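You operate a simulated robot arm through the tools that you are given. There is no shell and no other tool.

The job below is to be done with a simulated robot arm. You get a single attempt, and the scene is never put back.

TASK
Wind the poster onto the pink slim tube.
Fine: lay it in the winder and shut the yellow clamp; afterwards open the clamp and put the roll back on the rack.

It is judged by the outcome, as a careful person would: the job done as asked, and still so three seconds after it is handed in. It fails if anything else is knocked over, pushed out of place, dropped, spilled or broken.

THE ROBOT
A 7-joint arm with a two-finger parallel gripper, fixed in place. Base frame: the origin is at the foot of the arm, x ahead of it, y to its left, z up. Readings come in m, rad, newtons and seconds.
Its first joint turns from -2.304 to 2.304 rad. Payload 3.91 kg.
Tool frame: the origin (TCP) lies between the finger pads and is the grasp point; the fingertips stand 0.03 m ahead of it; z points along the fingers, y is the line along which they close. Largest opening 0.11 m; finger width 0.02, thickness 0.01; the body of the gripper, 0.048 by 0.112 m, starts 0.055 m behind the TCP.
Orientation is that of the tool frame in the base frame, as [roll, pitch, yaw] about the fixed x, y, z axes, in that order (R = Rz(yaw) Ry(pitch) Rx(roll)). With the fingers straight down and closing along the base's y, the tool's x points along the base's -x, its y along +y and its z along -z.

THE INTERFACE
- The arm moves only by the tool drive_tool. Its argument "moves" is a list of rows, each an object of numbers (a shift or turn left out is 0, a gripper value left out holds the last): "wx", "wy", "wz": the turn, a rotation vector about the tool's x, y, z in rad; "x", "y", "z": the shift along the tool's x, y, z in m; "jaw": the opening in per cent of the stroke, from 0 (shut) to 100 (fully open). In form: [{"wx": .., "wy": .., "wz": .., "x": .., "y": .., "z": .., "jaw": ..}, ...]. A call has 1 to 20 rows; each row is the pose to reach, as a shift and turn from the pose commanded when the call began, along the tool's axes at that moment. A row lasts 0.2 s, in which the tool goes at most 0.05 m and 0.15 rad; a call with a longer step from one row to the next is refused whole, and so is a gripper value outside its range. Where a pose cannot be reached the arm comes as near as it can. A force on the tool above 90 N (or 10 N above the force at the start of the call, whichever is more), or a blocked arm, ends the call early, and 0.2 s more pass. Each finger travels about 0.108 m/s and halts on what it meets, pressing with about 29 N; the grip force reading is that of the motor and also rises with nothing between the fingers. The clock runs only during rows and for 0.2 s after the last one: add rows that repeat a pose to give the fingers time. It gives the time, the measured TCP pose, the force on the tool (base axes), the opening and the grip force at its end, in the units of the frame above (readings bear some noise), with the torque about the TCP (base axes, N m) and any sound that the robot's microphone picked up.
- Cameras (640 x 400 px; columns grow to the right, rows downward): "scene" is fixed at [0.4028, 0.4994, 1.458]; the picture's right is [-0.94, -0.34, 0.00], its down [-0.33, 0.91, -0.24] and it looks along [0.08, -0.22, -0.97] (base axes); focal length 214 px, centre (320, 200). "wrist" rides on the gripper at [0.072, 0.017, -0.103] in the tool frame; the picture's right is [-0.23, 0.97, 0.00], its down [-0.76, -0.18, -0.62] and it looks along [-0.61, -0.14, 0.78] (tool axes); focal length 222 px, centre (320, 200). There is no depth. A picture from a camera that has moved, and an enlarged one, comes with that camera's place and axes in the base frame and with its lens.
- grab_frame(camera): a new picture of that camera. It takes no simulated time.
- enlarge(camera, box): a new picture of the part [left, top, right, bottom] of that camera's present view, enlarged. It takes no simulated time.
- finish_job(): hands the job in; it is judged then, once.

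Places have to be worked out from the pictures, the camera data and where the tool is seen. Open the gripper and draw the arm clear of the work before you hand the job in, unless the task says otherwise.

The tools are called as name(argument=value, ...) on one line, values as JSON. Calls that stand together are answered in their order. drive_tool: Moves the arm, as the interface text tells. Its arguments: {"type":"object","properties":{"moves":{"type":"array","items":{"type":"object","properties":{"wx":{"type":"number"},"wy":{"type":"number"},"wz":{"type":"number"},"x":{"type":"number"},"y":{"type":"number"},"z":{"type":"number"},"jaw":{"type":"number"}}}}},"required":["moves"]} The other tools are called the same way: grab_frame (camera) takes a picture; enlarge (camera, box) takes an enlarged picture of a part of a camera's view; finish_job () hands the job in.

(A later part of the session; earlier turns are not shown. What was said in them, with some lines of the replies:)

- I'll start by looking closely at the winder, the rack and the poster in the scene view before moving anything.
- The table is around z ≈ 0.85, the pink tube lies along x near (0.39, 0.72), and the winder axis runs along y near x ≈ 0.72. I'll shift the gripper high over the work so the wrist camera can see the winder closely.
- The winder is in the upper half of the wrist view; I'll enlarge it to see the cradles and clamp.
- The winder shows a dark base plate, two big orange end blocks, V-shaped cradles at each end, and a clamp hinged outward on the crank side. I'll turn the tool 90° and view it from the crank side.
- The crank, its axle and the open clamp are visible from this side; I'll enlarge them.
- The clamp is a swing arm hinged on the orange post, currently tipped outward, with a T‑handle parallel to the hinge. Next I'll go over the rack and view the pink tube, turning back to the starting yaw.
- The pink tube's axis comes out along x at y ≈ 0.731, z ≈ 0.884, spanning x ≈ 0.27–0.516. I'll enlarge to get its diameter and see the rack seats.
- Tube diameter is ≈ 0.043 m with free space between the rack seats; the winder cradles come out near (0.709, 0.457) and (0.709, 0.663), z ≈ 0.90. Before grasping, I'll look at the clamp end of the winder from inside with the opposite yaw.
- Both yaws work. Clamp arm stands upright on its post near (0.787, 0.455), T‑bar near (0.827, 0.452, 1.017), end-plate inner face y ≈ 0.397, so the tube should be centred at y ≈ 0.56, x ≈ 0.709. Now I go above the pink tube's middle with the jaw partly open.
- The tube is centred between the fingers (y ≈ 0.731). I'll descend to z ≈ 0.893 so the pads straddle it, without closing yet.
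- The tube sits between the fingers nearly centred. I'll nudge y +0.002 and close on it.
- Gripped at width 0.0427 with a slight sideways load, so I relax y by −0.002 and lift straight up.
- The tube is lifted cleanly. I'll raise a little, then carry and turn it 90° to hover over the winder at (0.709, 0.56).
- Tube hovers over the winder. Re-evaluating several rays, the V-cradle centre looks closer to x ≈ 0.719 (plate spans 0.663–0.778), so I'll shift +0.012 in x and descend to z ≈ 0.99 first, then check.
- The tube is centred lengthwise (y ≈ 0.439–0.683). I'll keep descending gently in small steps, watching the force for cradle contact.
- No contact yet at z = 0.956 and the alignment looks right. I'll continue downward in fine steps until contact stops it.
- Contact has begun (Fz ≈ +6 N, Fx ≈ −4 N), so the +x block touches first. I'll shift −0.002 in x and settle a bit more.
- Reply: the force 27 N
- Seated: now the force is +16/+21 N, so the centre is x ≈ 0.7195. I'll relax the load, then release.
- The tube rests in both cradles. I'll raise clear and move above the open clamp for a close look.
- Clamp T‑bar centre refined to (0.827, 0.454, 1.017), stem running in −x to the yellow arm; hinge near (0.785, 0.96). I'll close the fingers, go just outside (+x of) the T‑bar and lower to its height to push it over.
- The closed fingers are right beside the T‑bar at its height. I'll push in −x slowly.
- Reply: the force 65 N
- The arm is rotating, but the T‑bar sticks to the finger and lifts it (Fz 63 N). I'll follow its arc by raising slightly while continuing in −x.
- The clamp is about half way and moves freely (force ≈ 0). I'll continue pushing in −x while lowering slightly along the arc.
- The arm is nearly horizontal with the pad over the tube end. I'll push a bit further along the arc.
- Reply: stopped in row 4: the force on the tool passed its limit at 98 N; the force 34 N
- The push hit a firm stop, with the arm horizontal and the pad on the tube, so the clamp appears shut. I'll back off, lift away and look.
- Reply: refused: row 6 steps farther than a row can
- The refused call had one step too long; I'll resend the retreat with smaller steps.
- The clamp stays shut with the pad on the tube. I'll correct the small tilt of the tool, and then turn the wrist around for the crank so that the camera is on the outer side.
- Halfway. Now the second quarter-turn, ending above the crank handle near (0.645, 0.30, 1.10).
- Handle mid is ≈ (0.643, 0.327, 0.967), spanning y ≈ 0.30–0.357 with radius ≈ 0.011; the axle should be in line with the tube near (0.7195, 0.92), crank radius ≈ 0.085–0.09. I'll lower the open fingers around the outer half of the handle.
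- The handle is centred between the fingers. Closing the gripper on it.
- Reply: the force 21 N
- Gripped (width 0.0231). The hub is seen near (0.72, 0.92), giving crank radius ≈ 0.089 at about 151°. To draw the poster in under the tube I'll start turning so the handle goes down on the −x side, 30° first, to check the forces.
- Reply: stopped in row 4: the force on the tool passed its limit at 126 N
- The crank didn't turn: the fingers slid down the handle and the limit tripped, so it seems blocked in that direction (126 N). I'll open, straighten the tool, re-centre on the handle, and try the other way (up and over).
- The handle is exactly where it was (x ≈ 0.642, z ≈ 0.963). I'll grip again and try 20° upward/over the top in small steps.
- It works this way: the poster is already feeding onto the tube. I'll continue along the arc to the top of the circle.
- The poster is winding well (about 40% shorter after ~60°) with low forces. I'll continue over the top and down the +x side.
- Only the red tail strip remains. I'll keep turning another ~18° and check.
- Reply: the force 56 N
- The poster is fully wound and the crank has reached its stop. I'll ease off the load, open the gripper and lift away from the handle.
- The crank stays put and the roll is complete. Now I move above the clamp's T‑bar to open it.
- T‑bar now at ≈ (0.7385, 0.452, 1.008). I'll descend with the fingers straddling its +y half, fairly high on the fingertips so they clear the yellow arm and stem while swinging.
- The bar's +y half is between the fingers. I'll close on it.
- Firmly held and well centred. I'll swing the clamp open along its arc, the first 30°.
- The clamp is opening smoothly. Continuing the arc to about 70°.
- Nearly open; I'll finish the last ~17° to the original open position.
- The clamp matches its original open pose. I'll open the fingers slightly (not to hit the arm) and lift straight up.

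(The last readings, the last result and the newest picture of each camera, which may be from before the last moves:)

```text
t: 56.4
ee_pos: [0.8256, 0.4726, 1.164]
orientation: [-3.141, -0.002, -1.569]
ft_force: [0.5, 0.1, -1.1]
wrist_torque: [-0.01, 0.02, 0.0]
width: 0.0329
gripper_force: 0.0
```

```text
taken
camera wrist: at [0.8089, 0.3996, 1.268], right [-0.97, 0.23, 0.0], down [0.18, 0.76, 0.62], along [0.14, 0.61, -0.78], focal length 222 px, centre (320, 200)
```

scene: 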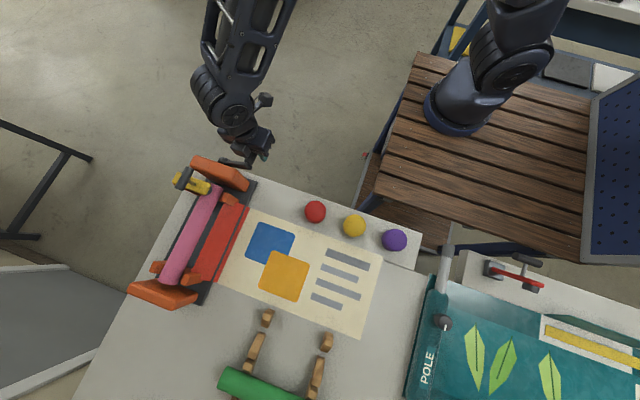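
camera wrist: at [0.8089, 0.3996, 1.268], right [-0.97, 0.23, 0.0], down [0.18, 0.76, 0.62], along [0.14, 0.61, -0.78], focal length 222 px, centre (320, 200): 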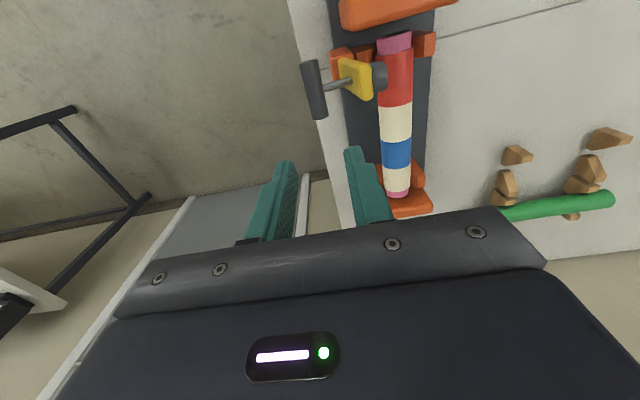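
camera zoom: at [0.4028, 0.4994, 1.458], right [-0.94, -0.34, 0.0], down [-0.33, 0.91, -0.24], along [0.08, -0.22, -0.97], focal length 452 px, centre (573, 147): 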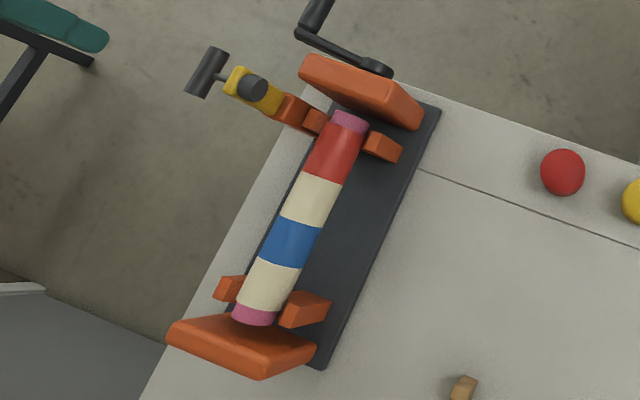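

The clamp stays open. Now I go above the middle of the roll with the jaw at 75%.

drive_tool(moves=[{"x": -0.02, "y": 0.025, "jaw": 75}, {"x": -0.04, "y": 0.05}, {"x": -0.06, "y": 0.075}, {"x": -0.075, "y": 0.095, "z": 0.02}, {"x": -0.0864, "y": 0.106, "z": 0.06}, {"x": -0.0864, "y": 0.106, "z": 0.1}])

grab_frame(camera="wrist")

enlarge(camera="scene", box=[80, 130, 290, 320])

```text
t: 57.8
ee_pos: [0.7169, 0.5583, 1.0645]
orientation: [-3.139, 0.0, -1.569]
ft_force: [0.0, -0.2, -0.3]
wrist_torque: [-0.02, 0.01, -0.01]
width: 0.0826
gripper_force: 0.0
```

```text
taken
camera wrist: at [0.7012, 0.4862, 1.1688], right [-0.97, 0.23, 0.0], down [0.18, 0.76, 0.62], along [0.14, 0.61, -0.78], focal length 222 px, centre (320, 200)
```

wrist: 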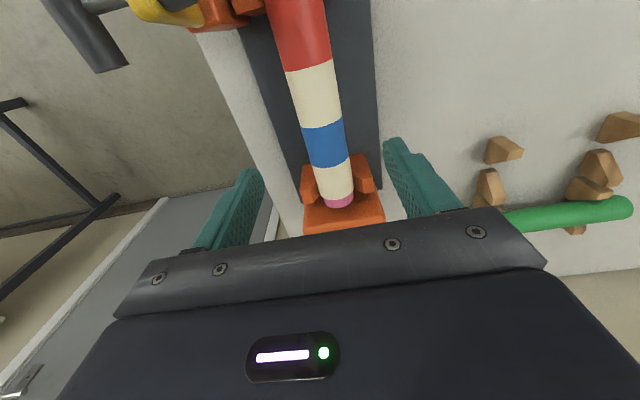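

```text
2.11 times, centred on (185, 225) of scene
camera zoom: at [0.4028, 0.4994, 1.458], right [-0.94, -0.34, 0.0], down [-0.33, 0.91, -0.24], along [0.08, -0.22, -0.97], focal length 452 px, centre (604, 147)
```

zoom: 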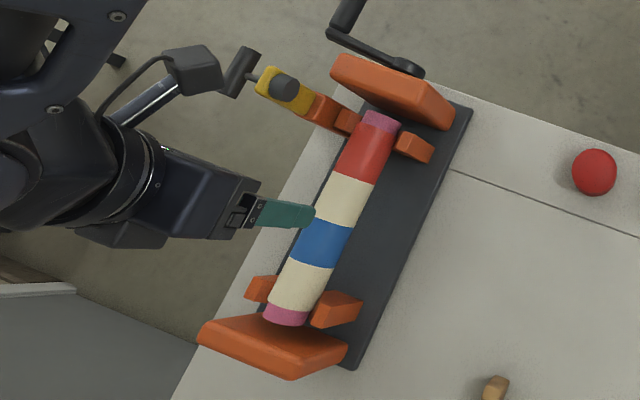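

The roll is centred under the gripper with clear space to the clamp. I'll descend around it and close.

drive_tool(moves=[{"y": -0.002, "z": 0.04}, {"y": -0.002, "z": 0.08}, {"y": -0.002, "z": 0.11}, {"y": -0.002, "z": 0.1345}, {"y": -0.002, "z": 0.1345, "jaw": 0}, {"y": -0.002, "z": 0.1345, "jaw": 0}, {"y": -0.002, "z": 0.1345, "jaw": 0}])

grab_frame(camera="wrist")

enlarge(camera="scene", box=[80, 130, 290, 320])

```text
t: 59.4
ee_pos: [0.7197, 0.5591, 0.9296]
orientation: [-3.14, 0.001, -1.57]
ft_force: [-9.4, -0.2, 2.7]
wrist_torque: [-0.09, 0.18, -0.41]
width: 0.0426
gripper_force: 28.5
```

```text
taken
camera wrist: at [0.7035, 0.487, 1.034], right [-0.97, 0.23, 0.0], down [0.18, 0.76, 0.62], along [0.14, 0.61, -0.78], focal length 222 px, centre (320, 200)
```

wrist: 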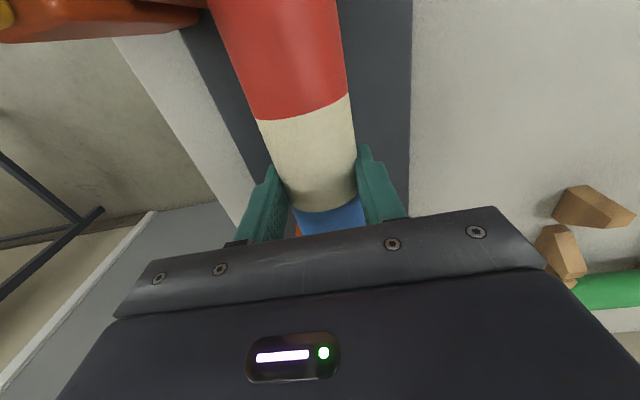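

```text
2.11 times, centred on (185, 225) of scene
camera zoom: at [0.4028, 0.4994, 1.458], right [-0.94, -0.34, 0.0], down [-0.33, 0.91, -0.24], along [0.08, -0.22, -0.97], focal length 452 px, centre (604, 147)
```

zoom: 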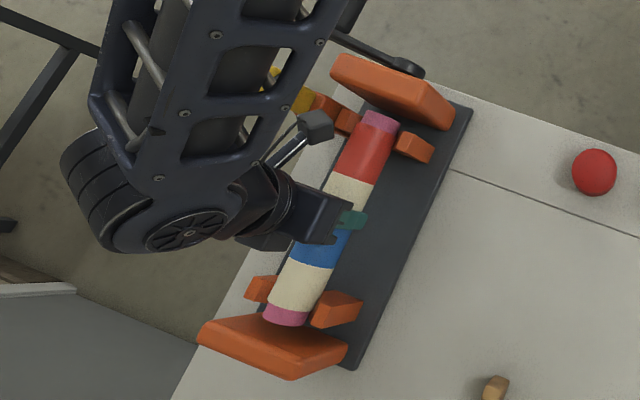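

Gripped at 0.0426. Lifting straight up, clear of the clamp.

drive_tool(moves=[{"z": -0.02}, {"z": -0.05}, {"z": -0.09}, {"z": -0.13}, {"z": -0.17}, {"z": -0.2}])

enlarge(camera="scene", box=[50, 130, 290, 320])

```text
t: 60.8
ee_pos: [0.7202, 0.5591, 1.1267]
orientation: [-3.139, 0.0, -1.57]
ft_force: [-0.1, 0.5, -1.2]
wrist_torque: [0.02, 0.01, 0.0]
width: 0.0424
gripper_force: 28.9
```

```text
2.11 times, centred on (170, 225) of scene
camera zoom: at [0.4028, 0.4994, 1.458], right [-0.94, -0.34, 0.0], down [-0.33, 0.91, -0.24], along [0.08, -0.22, -0.97], focal length 452 px, centre (636, 147)
```

zoom: 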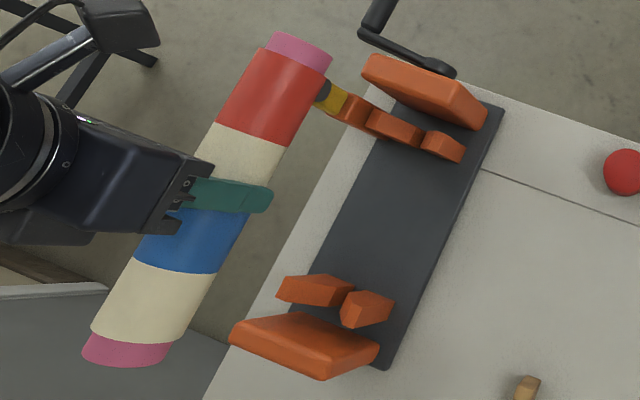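

Lifted cleanly. Now carry it back, turning to align with the rack, ending at (0.3905, 0.729) above the seats.

drive_tool(moves=[{"x": -0.0142, "y": 0.0275, "wz": 0.1309}, {"x": -0.0283, "y": 0.055, "wz": 0.2618}, {"x": -0.0425, "y": 0.0824, "wz": 0.3927}, {"x": -0.0566, "y": 0.1099, "wz": 0.5236}, {"x": -0.0708, "y": 0.1374, "wz": 0.6545}, {"x": -0.085, "y": 0.1649, "wz": 0.7854}, {"x": -0.0991, "y": 0.1923, "wz": 0.9163}, {"x": -0.1133, "y": 0.2198, "wz": 1.0472}, {"x": -0.1274, "y": 0.2473, "wz": 1.1781}, {"x": -0.1416, "y": 0.2748, "wz": 1.309}, {"x": -0.1557, "y": 0.3022, "z": 0.02, "wz": 1.4399}, {"x": -0.1699, "y": 0.3297, "z": 0.05, "wz": 1.5708}, {"x": -0.1699, "y": 0.3297, "z": 0.077, "wz": 1.5708}])

grab_frame(camera="wrist")

grab_frame(camera="scene")

```text
t: 63.6
ee_pos: [0.3922, 0.7271, 1.0531]
orientation: [3.141, 0.002, 3.141]
ft_force: [1.3, -1.7, -1.1]
wrist_torque: [-0.01, 0.03, -0.04]
width: 0.0428
gripper_force: 29.0
```

```text
taken
camera wrist: at [0.3202, 0.7448, 1.1577], right [0.23, 0.97, 0.0], down [0.76, -0.18, 0.62], along [0.61, -0.14, -0.78], focal length 222 px, centre (320, 200)
```

wrist: 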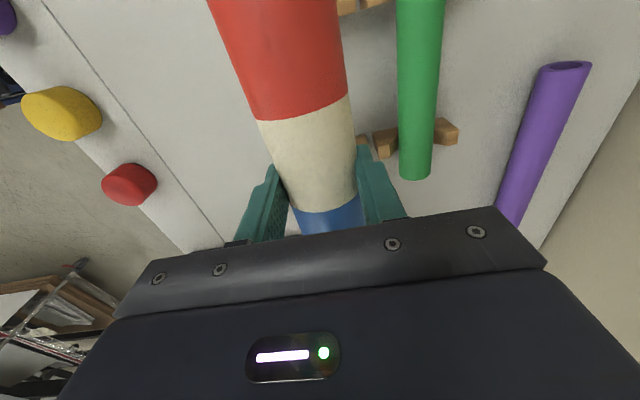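

```text
taken
```

scene: 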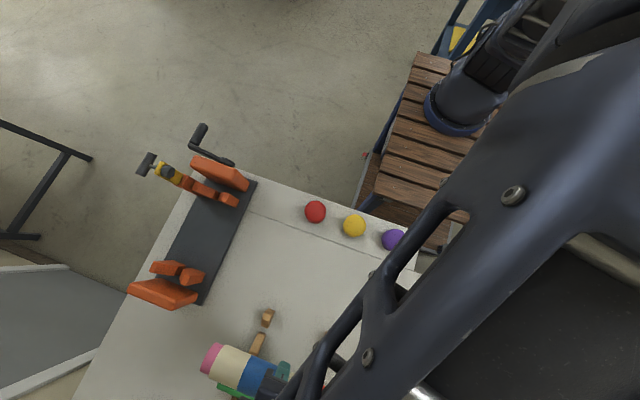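

Aligned above the rack (empty seats at x ≈ 0.313 and 0.466). I'll descend to just above the seats.

drive_tool(moves=[{"y": 0.0015, "x": 0.001, "z": 0.04}, {"y": 0.0015, "x": 0.001, "z": 0.08}, {"y": 0.0015, "x": 0.001, "z": 0.115}, {"y": 0.0015, "x": 0.001, "z": 0.14}, {"y": 0.0015, "x": 0.001, "z": 0.145}])

grab_frame(camera="wrist")

enlarge(camera="scene", box=[190, 290, 390, 400])

```text
t: 64.8
ee_pos: [0.3905, 0.7294, 0.9093]
orientation: [-3.14, -0.001, 3.141]
ft_force: [0.1, -0.1, 0.2]
wrist_torque: [0.04, 0.01, 0.0]
width: 0.0425
gripper_force: 28.9
```

```text
taken
camera wrist: at [0.3187, 0.7473, 1.0134], right [0.23, 0.97, 0.0], down [0.76, -0.18, 0.62], along [0.61, -0.14, -0.78], focal length 222 px, centre (320, 200)
```

wrist: 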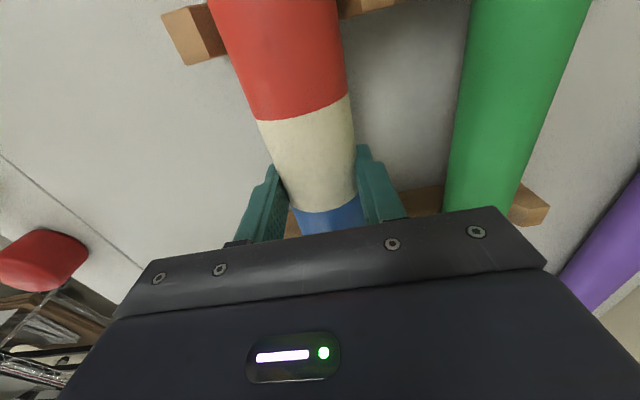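

```text
3.20 times, centred on (290, 345) of scene
camera zoom: at [0.4028, 0.4994, 1.458], right [-0.94, -0.34, 0.0], down [-0.33, 0.91, -0.24], along [0.08, -0.22, -0.97], focal length 686 px, centre (416, -264)
```

zoom: 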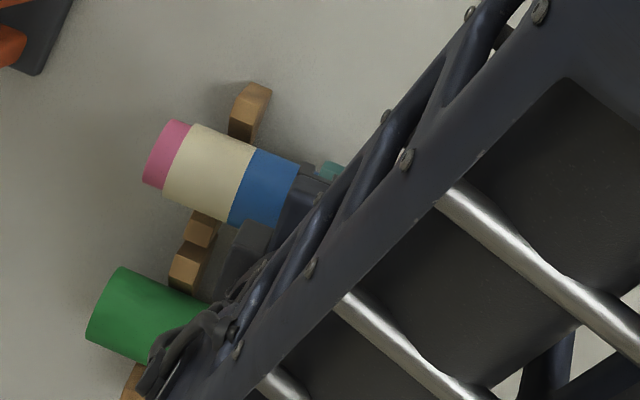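

Good alignment. I'll lower the final ~16 mm in small steps watching for seat contact.

drive_tool(moves=[{"z": 0.004}, {"z": 0.008}, {"z": 0.012}, {"z": 0.014}])

```text
t: 65.8
ee_pos: [0.3917, 0.7286, 0.8937]
orientation: [3.141, 0.001, -3.141]
ft_force: [-4.7, -15.2, 22.4]
wrist_torque: [-0.35, 0.2, 0.41]
width: 0.0426
gripper_force: 29.0
```

Seated (Fz ≈ 22 N, Fy ≈ −15 N). I'll relax by −0.0013 in y and 1 mm up, then open.

drive_tool(moves=[{"y": -0.0013, "z": -0.001}, {"y": -0.0013, "z": -0.001}, {"y": -0.0013, "z": -0.001, "jaw": 55}, {"y": -0.0013, "z": -0.001, "jaw": 70}, {"y": -0.0013, "z": -0.001, "jaw": 70}])

grab_frame(camera="wrist")

```text
t: 67.0
ee_pos: [0.3915, 0.7301, 0.8928]
orientation: [-3.141, 0.002, -3.142]
ft_force: [-0.1, 0.2, -0.2]
wrist_torque: [0.0, 0.02, -0.02]
width: 0.0771
gripper_force: 0.1
```

```text
taken
camera wrist: at [0.3199, 0.7462, 0.9972], right [0.23, 0.97, 0.0], down [0.76, -0.18, 0.62], along [0.61, -0.14, -0.78], focal length 222 px, centre (320, 200)
```

wrist: 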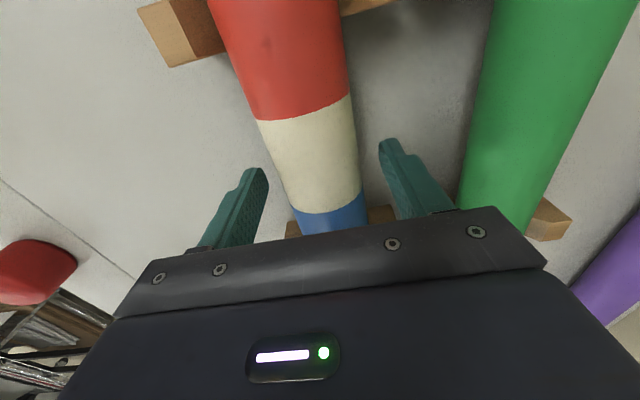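

The roll rests in the rack and the fingers are clear on both sides. I'll rise straight up and move away so the scene camera can check everything.

drive_tool(moves=[{"z": -0.02}, {"z": -0.05}, {"z": -0.09}, {"z": -0.13}, {"z": -0.17}, {"z": -0.21}, {"z": -0.25}, {"z": -0.28, "y": -0.04}, {"z": -0.3, "y": -0.08, "x": -0.01}, {"z": -0.32, "y": -0.12, "x": -0.03}, {"z": -0.34, "y": -0.16, "x": -0.05}, {"z": -0.35, "y": -0.2, "x": -0.07}, {"z": -0.35, "y": -0.24, "x": -0.09}, {"z": -0.35, "y": -0.28, "x": -0.11}, {"z": -0.35, "y": -0.32, "x": -0.13}, {"z": -0.35, "y": -0.36, "x": -0.13}, {"z": -0.35, "y": -0.4, "x": -0.13}, {"z": -0.35, "y": -0.4, "x": -0.13}])

grab_frame(camera="scene")

enlarge(camera="scene", box=[190, 290, 390, 400])

enlarge(camera="scene", box=[110, 110, 290, 320])

```text
t: 70.8
ee_pos: [0.5211, 0.3299, 1.2443]
orientation: [3.141, 0.001, -3.141]
ft_force: [0.1, 1.0, -0.4]
wrist_torque: [0.0, -0.01, -0.02]
width: 0.0771
gripper_force: 0.1
```

```text
taken
```

scene: 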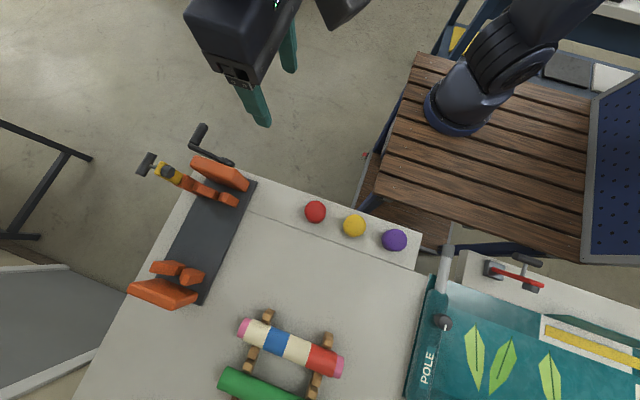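

```text
3.20 times, centred on (290, 345) of scene
camera zoom: at [0.4028, 0.4994, 1.458], right [-0.94, -0.34, 0.0], down [-0.33, 0.91, -0.24], along [0.08, -0.22, -0.97], focal length 686 px, centre (416, -264)
```

zoom: 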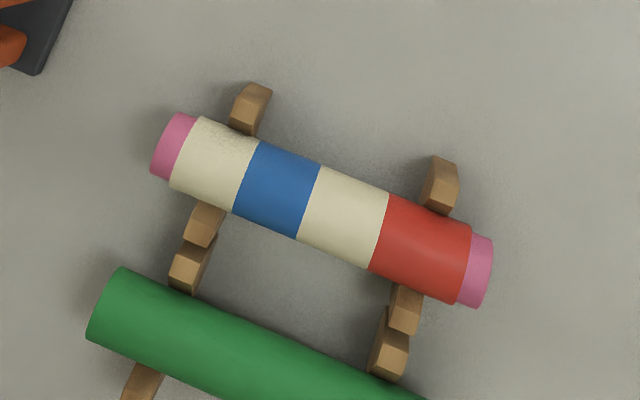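

```text
1.90 times, centred on (200, 215) of scene
camera zoom: at [0.4028, 0.4994, 1.458], right [-0.94, -0.34, 0.0], down [-0.33, 0.91, -0.24], along [0.08, -0.22, -0.97], focal length 408 px, centre (549, 171)
```

zoom: 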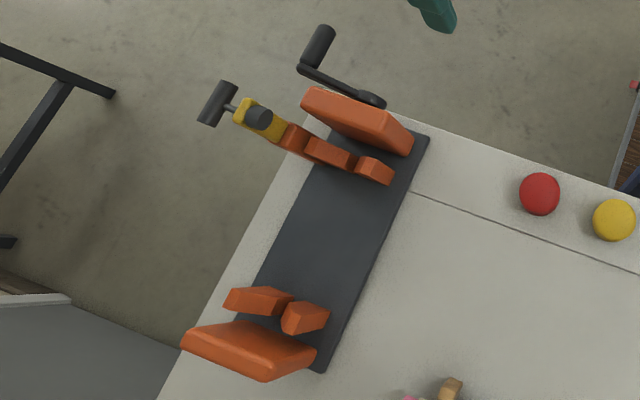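

The roll sits in its original seats on the rack, the clamp is open, the balls and green tube haven't moved, and the arm is clear with the gripper open. Handing in.

finish_job()

```text
The job is handed in.
```

The poster is fully wound onto the pink tube, and the roll is back in its original place on the rack. I've handed the job in; no verdict came back.

- **Winding:** I laid the tube in the winder and shut the yellow clamp. I then turned the crank until no poster was left on the table and the crank hit its stop. It took a bit under half a turn.
- **Clamp:** I opened it again before lifting the roll out. In the last picture it looks the same as at the start.
- **Everything else:** in the final pictures the three balls and the green tube look undisturbed. The crank is at the end of its travel instead of where it began. The arm is clear of the work with the gripper open.

Two moves stopped on the force limit. The first was pushing the clamp fully shut, at 98 N. The second was my first try at the crank, at 126 N, because I turned it the wrong way. The crank didn't move that time, and I saw no damage from either stop.
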